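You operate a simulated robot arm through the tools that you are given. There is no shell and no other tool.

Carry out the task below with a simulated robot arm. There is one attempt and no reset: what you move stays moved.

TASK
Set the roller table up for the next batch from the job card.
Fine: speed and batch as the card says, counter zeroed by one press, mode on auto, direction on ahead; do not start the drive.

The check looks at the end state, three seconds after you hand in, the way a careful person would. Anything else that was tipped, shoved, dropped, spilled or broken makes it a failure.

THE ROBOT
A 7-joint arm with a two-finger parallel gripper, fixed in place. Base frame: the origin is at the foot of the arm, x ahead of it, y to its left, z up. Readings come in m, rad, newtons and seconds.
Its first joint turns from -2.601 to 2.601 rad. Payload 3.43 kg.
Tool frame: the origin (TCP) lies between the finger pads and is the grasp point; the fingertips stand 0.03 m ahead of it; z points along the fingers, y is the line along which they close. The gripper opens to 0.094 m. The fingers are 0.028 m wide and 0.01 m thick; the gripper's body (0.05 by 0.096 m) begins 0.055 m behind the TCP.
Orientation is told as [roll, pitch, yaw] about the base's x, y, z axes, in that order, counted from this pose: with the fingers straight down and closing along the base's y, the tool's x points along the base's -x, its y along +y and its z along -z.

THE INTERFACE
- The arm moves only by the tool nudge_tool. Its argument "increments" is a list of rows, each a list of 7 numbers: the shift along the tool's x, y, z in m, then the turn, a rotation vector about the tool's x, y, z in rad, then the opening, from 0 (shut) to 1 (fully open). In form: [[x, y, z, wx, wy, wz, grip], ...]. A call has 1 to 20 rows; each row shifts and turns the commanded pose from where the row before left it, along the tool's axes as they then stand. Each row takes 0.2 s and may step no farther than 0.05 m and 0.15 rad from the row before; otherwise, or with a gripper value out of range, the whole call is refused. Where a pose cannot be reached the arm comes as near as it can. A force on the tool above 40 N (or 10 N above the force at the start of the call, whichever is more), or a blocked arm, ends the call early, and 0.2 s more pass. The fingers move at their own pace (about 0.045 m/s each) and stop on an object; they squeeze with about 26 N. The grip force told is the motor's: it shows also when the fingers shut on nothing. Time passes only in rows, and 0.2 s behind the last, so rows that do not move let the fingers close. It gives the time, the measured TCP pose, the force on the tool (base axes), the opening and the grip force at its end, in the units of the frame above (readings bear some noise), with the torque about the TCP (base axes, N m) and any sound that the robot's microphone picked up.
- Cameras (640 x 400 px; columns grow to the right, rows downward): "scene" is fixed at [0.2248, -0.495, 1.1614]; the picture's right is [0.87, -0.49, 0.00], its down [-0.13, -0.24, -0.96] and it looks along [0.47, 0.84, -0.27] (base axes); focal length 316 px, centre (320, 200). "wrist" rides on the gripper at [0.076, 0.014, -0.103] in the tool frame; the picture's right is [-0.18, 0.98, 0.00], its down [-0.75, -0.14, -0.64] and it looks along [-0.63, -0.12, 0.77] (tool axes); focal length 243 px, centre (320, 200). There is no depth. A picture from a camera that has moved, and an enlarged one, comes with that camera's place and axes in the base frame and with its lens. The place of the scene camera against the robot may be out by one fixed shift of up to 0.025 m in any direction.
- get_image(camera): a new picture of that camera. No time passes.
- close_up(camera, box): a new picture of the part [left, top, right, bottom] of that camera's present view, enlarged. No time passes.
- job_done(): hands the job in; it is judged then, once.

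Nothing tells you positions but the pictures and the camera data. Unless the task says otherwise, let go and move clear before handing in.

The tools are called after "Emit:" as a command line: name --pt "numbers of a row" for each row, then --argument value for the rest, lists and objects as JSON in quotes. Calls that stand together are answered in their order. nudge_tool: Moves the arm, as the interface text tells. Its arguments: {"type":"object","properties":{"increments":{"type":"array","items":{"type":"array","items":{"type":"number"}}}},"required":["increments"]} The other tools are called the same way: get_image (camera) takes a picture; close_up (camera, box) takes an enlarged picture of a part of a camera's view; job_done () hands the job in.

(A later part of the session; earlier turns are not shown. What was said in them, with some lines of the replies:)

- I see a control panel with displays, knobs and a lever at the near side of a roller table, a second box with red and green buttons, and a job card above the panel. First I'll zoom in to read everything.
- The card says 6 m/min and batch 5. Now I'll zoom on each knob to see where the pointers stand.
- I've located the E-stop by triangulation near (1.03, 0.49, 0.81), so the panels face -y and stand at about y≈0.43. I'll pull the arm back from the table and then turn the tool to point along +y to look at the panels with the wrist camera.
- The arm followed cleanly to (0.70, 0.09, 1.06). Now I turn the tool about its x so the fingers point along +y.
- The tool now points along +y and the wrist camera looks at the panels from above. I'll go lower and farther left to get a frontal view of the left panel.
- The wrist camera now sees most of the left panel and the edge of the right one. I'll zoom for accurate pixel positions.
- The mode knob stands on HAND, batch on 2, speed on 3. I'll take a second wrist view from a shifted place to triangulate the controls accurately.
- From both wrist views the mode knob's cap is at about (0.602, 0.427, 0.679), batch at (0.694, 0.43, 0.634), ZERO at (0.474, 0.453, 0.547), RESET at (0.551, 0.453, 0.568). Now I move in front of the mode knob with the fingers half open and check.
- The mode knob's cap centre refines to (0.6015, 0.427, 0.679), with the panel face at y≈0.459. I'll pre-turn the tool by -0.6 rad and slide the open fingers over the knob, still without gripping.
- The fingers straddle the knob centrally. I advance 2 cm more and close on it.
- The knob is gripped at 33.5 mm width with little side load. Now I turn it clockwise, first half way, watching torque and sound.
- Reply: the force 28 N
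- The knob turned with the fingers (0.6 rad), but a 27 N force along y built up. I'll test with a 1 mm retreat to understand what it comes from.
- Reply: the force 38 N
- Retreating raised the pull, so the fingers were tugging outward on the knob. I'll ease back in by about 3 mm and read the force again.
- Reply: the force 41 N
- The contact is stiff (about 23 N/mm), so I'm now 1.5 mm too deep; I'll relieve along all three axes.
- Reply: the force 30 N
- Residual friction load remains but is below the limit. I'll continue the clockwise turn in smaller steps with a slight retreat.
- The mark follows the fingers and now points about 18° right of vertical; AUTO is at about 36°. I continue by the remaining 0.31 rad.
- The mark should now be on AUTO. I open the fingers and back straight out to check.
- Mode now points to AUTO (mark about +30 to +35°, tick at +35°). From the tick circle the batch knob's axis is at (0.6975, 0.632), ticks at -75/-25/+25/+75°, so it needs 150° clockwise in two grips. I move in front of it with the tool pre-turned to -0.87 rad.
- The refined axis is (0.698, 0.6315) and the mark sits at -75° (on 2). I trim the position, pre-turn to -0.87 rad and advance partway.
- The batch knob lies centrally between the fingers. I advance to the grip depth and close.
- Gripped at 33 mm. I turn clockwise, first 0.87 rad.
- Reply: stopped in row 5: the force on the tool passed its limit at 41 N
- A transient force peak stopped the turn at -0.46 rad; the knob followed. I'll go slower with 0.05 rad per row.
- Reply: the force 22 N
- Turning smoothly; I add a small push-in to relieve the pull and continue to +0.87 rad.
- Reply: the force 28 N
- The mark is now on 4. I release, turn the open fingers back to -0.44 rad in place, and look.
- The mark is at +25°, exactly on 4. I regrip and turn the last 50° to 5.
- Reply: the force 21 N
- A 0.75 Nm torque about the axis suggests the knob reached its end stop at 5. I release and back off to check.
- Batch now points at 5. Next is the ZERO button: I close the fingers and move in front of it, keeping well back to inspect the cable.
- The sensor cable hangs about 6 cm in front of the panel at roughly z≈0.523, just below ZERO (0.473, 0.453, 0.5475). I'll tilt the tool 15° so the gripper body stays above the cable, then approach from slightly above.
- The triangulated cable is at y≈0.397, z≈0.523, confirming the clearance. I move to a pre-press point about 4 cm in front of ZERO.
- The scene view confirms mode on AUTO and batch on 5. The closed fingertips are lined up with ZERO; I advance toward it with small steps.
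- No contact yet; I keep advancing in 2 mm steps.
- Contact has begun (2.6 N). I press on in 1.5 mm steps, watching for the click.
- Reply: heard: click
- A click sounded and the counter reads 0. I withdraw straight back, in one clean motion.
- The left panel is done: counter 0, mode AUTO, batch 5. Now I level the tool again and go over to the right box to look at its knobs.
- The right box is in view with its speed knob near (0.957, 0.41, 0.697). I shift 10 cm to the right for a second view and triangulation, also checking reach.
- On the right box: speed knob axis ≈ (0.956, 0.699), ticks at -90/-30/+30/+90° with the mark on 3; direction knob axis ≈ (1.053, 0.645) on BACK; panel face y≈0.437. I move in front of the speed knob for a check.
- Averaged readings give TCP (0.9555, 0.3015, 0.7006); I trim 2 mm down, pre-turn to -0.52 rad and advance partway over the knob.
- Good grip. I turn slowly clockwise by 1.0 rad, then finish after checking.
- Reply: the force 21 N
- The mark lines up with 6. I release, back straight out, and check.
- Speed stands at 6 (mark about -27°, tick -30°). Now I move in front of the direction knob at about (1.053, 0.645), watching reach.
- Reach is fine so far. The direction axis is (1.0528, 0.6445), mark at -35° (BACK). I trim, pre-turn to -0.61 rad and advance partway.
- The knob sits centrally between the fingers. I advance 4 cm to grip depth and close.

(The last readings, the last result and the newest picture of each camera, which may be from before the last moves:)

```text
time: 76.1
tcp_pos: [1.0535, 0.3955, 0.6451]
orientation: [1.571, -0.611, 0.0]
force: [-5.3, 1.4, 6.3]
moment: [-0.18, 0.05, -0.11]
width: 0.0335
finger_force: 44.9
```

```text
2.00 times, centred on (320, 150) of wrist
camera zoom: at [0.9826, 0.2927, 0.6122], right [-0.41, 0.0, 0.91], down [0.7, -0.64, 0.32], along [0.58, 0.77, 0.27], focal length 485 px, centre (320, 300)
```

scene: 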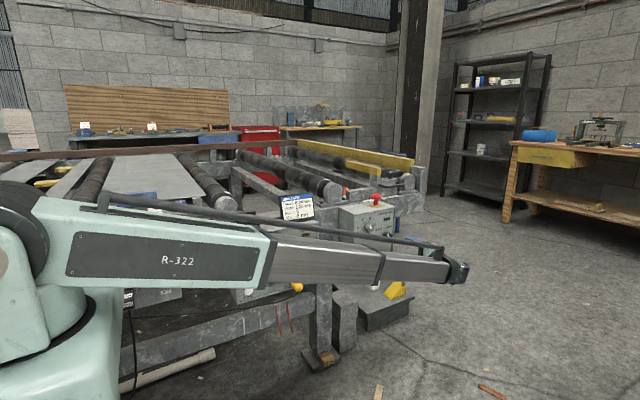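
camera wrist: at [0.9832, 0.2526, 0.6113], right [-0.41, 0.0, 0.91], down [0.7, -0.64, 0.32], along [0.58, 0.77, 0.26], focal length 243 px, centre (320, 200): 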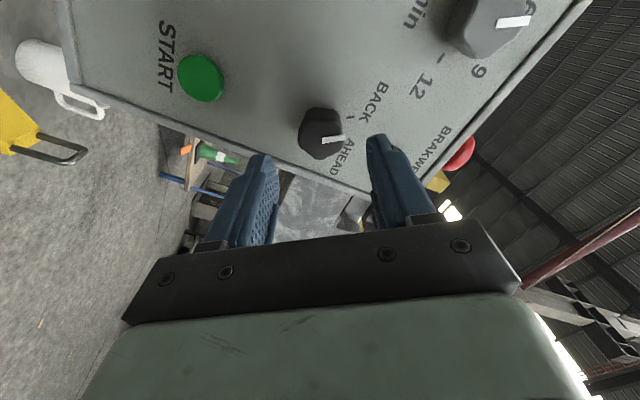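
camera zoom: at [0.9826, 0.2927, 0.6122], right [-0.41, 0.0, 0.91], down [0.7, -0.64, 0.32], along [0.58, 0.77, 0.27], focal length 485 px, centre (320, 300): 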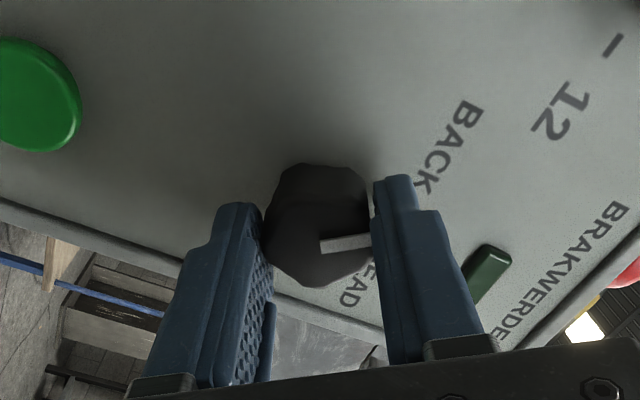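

Gripped well. I turn slowly clockwise by 1.22 rad toward AHEAD, in two halves.

Emit:
nudge_tool --pt "0 0.0003 0 0 0 0.05 0.25" --pt "0 0 0 0 0 0.05 0.25" --pt "0 0 0 0 0 0.05 0.25" --pt "0 0 0 0 0 0.05 0.25" --pt "0 0 0 0 0 0.05 0.25" --pt "0 0 0 0 0 0.05 0.25" --pt "0 0 0 0 0 0.05 0.25" --pt "0 0 0 0 0 0.05 0.25" --pt "0 0 0 0 0 0.05 0.25" --pt "0 0 0 0 0 0.05 0.25" --pt "0 0 0 0 0 0.05 0.25" --pt "0 0 0 0 0 0.05 0.25"

Emit:
close_up --camera "wrist" --box '[220, 50, 420, 250]'

```text
time: 78.7
tcp_pos: [1.0538, 0.395, 0.6456]
orientation: [1.57, -0.011, 0.005]
force: [-22.2, -21.1, -6.1]
moment: [-0.59, -0.01, 0.76]
width: 0.0332
finger_force: 45.0
```

```text
2.00 times, centred on (320, 150) of wrist
camera zoom: at [0.9775, 0.2926, 0.6573], right [0.17, 0.0, 0.98], down [0.76, -0.64, -0.13], along [0.63, 0.77, -0.11], focal length 485 px, centre (320, 300)
```

zoom: 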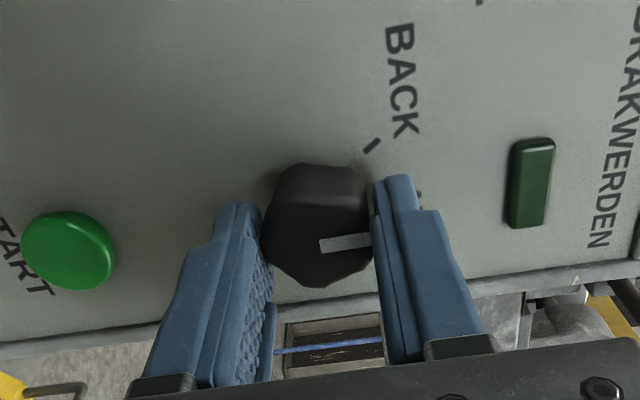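

Side load of about 20 N built up; I relieve it slightly while turning the second half.

Emit:
nudge_tool --pt "0.0005 0 -0.0005 0 0 0.04 0.25" --pt "0.0003 0 -0.0003 0 0 0.05 0.25" --pt "0 0 0 0 0 0.05 0.25" --pt "0 0 0 0 0 0.05 0.25" --pt "0 0 0 0 0 0.05 0.25" --pt "0 0 0 0 0 0.05 0.25" --pt "0 0 0 0 0 0.05 0.25" --pt "0 0 0 0 0 0.05 0.25" --pt "0 0 0 0 0 0.05 0.25" --pt "0 0 0 0 0 0.05 0.25" --pt "0 0 0 0 0 0.05 0.25" --pt "0 0 0 0 0 0.05 0.25" --pt "0 0 0 0 0 0.04 0.25" --pt "0 0 0 0 0 0 0.25"

Emit:
close_up --camera "wrist" --box '[220, 50, 420, 250]'

```text
time: 81.7
tcp_pos: [1.0541, 0.3944, 0.6437]
orientation: [1.569, 0.619, 0.001]
force: [5.5, 7.2, -10.0]
moment: [0.74, -0.04, 0.17]
width: 0.0335
finger_force: 44.7
```

```text
2.00 times, centred on (320, 150) of wrist
camera zoom: at [0.9994, 0.293, 0.6989], right [0.72, 0.0, 0.69], down [0.53, -0.64, -0.55], along [0.44, 0.77, -0.46], focal length 485 px, centre (320, 300)
```

zoom: 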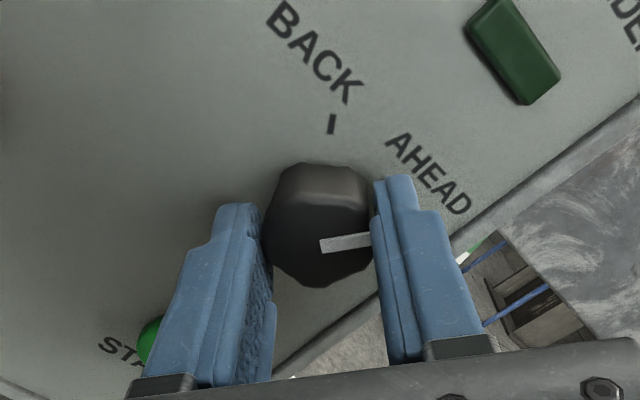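

The mark points to AHEAD. I release, back straight out and check everything.

Emit:
nudge_tool --pt "0 0 0 0 0 0 0.6" --pt "0 0 0 0 0 0 0.6" --pt "0 0 0 0 0 0 0.6" --pt "0 0 -0.03 0 0 0 0.6" --pt "0 0 -0.05 0 0 0 0.6" --pt "0 0 -0.03 0 0 0 0.6" --pt "0 0 0 0 0 -0.15 0.6" --pt "0 0 0 0 0 -0.15 0.6" --pt "0 0 0 0 0 -0.15 0.6" --pt "0 0 0 0 0 -0.15 0.6" --pt "0 0 0 0 0 -0.02 0.6" --pt "0 0 -0.05 0 0 0 0.6" --pt "0 0 -0.05 0 0 0 0.6" --pt "0 0 0 0 0 0 0.6"

Emit:
get_image --camera "wrist"

Emit:
close_up --camera "wrist" --box '[240, 0, 400, 140]'

```text
time: 84.7
tcp_pos: [1.0551, 0.1857, 0.6478]
orientation: [1.571, -0.003, 0.002]
force: [0.0, -0.5, -0.3]
moment: [0.01, -0.01, 0.0]
width: 0.0565
finger_force: 0.1
```

```text
taken
camera wrist: at [0.9785, 0.083, 0.6605], right [0.18, 0.0, 0.98], down [0.76, -0.64, -0.14], along [0.63, 0.77, -0.12], focal length 243 px, centre (320, 200)
```

wrist: 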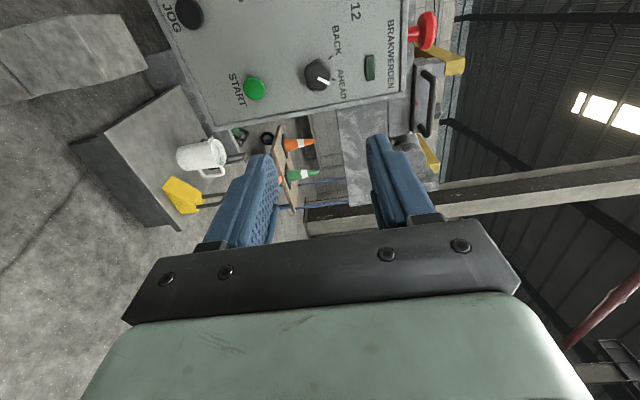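

```text
2.86 times, centred on (320, 70) of wrist
camera zoom: at [0.9785, 0.083, 0.6605], right [0.18, 0.0, 0.98], down [0.76, -0.64, -0.14], along [0.63, 0.77, -0.12], focal length 693 px, centre (320, 571)
```

zoom: 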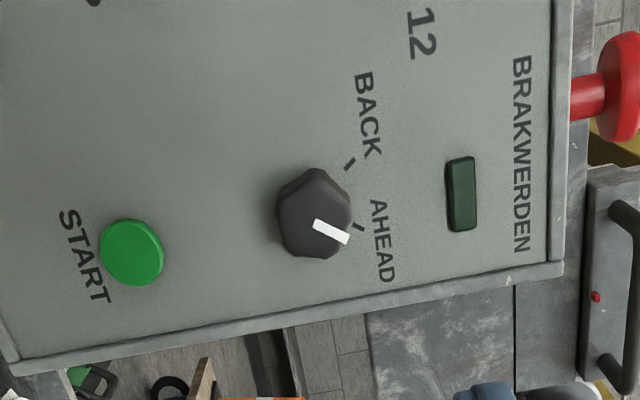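

Direction is on AHEAD. I move the arm up and clear so the fixed camera can see both panels.

Emit:
nudge_tool --pt "0.028 0.037 -0.008 0 0 0 0.6" --pt "0.028 0.037 -0.008 0 0 0 0.6" --pt "0.028 0.037 -0.008 0 0 0 0.6" --pt "0.028 0.037 -0.008 0 0 0 0.6" --pt "0.028 0.037 -0.008 0 0 0 0.6" --pt "0.028 0.037 -0.008 0 0 0 0.6" --pt "0.028 0.037 -0.008 0 0 0 0.6" --pt "0.028 0.037 -0.008 0 0 0 0.6" --pt "0.028 0.037 -0.008 0 0 0 0.6" --pt "0.028 0.037 -0.008 0 0 0 0.6" --pt "0.028 0.037 -0.008 0 0 0 0.6" --pt "0.028 0.037 -0.008 0 0 0 0.6" --pt "0 0 0 0 0 0 0.6"

Emit:
get_image --camera "scene"

Emit:
close_up --camera "scene" --box '[220, 190, 340, 310]'

Emit:
close_up --camera "scene" --box '[330, 190, 410, 290]'

```text
time: 87.5
tcp_pos: [0.7194, 0.0866, 1.0882]
orientation: [1.57, 0.0, 0.002]
force: [-1.3, 0.2, -0.5]
moment: [0.0, 0.01, 0.02]
width: 0.0563
finger_force: 0.0
```

```text
taken
```

scene: 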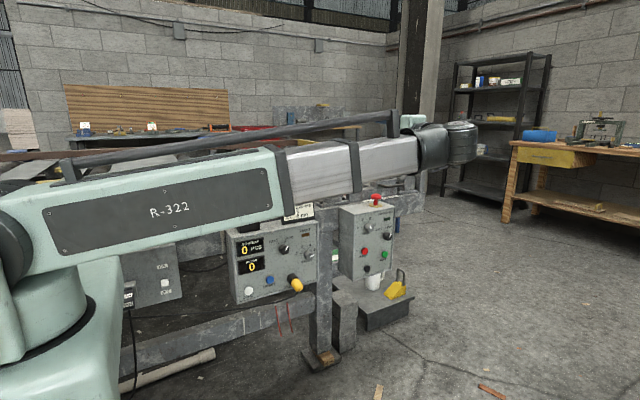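

```text
3.33 times, centred on (280, 250) of scene
camera zoom: at [0.2248, -0.495, 1.1614], right [0.87, -0.49, 0.0], down [-0.13, -0.24, -0.96], along [0.47, 0.84, -0.27], focal length 1052 px, centre (453, 33)
```

zoom: 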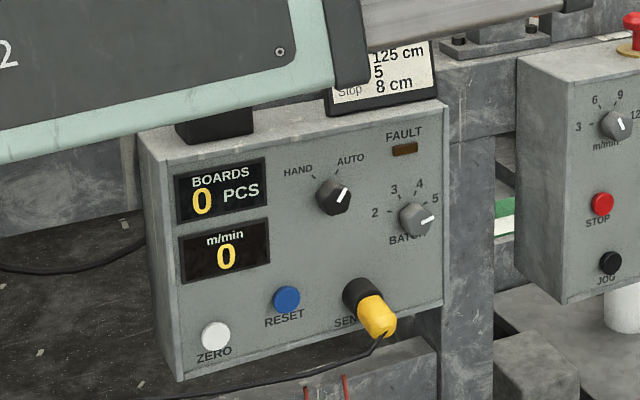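

```text
4.00 times, centred on (370, 240) of scene
camera zoom: at [0.2248, -0.495, 1.1614], right [0.87, -0.49, 0.0], down [-0.13, -0.24, -0.96], along [0.47, 0.84, -0.27], focal length 1263 px, centre (120, 40)
```

zoom: 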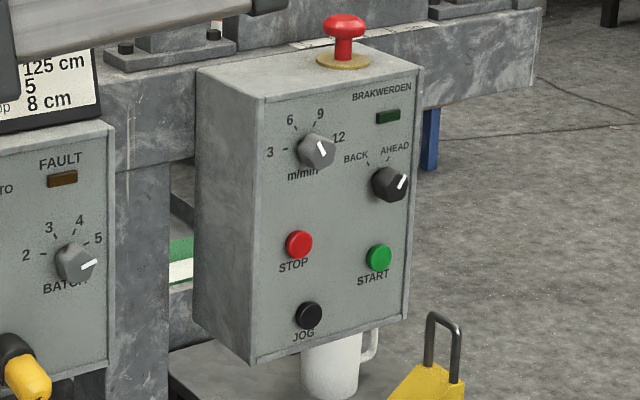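

All settings look right. I zoom once more on each knob to compare marks and ticks.

Emit:
close_up --camera "scene" --box '[268, 228, 318, 263]'

Emit:
close_up --camera "scene" --box '[345, 205, 395, 245]'

Emit:
get_image --camera "wrist"

```text
11.43 times, centred on (293, 246) of scene
camera zoom: at [0.2248, -0.495, 1.1614], right [0.87, -0.49, 0.0], down [-0.13, -0.24, -0.96], along [0.47, 0.84, -0.27], focal length 3608 px, centre (629, -320)
```

zoom: 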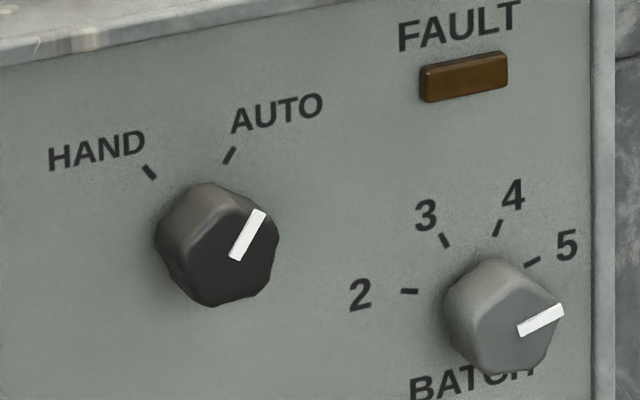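

```text
10.00 times, centred on (370, 225) of scene
camera zoom: at [0.2248, -0.495, 1.1614], right [0.87, -0.49, 0.0], down [-0.13, -0.24, -0.96], along [0.47, 0.84, -0.27], focal length 3157 px, centre (-180, -50)
```

zoom: 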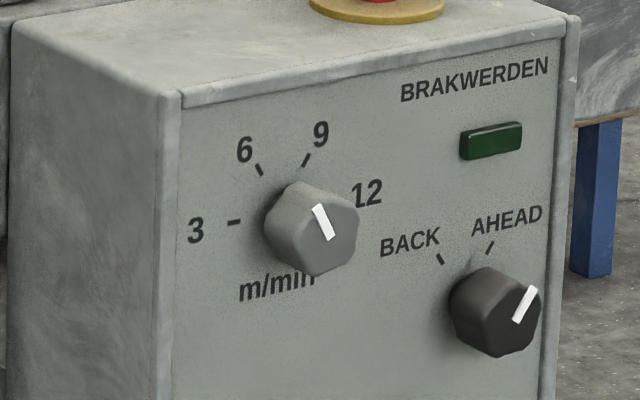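

```text
taken
camera wrist: at [0.6429, -0.0171, 1.1003], right [0.18, 0.0, 0.98], down [0.76, -0.64, -0.14], along [0.63, 0.77, -0.12], focal length 243 px, centre (320, 200)
```

wrist: 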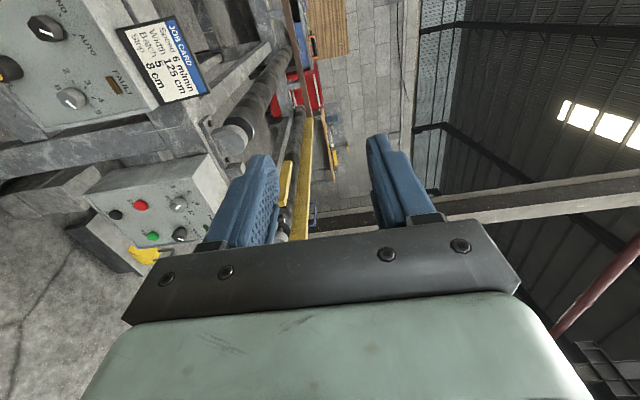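

All four knobs line up with their ticks: AUTO, batch 5, 6 m/min and AHEAD. The counter reads 0 after one press, the drive reads 0 m/min, nothing else has moved, and the arm is clear, so I hand in.

Emit:
job_done

```text
The job is handed in.
```

The roller table is set up from the job card and the job is handed in. I checked every setting in the camera pictures before handing in:

- **Speed:** the knob is on 6 m/min, as the card says.
- **Batch:** the knob is on 5, as the card says.
- **Counter:** one press of ZERO, with a single click heard, and the display reads 0 PCS.
- **Mode:** AUTO.
- **Direction:** AHEAD.
- **Drive:** not started. I did not touch START or JOG, and the speed display reads 0 m/min.

While I was turning the batch knob, one move stopped itself when the force briefly reached 41 N. I finished that turn, and the later ones, more slowly. The job card, sensor plug and cable, and mug look undisturbed in the last pictures. The gripper is open and the arm is clear of the table.
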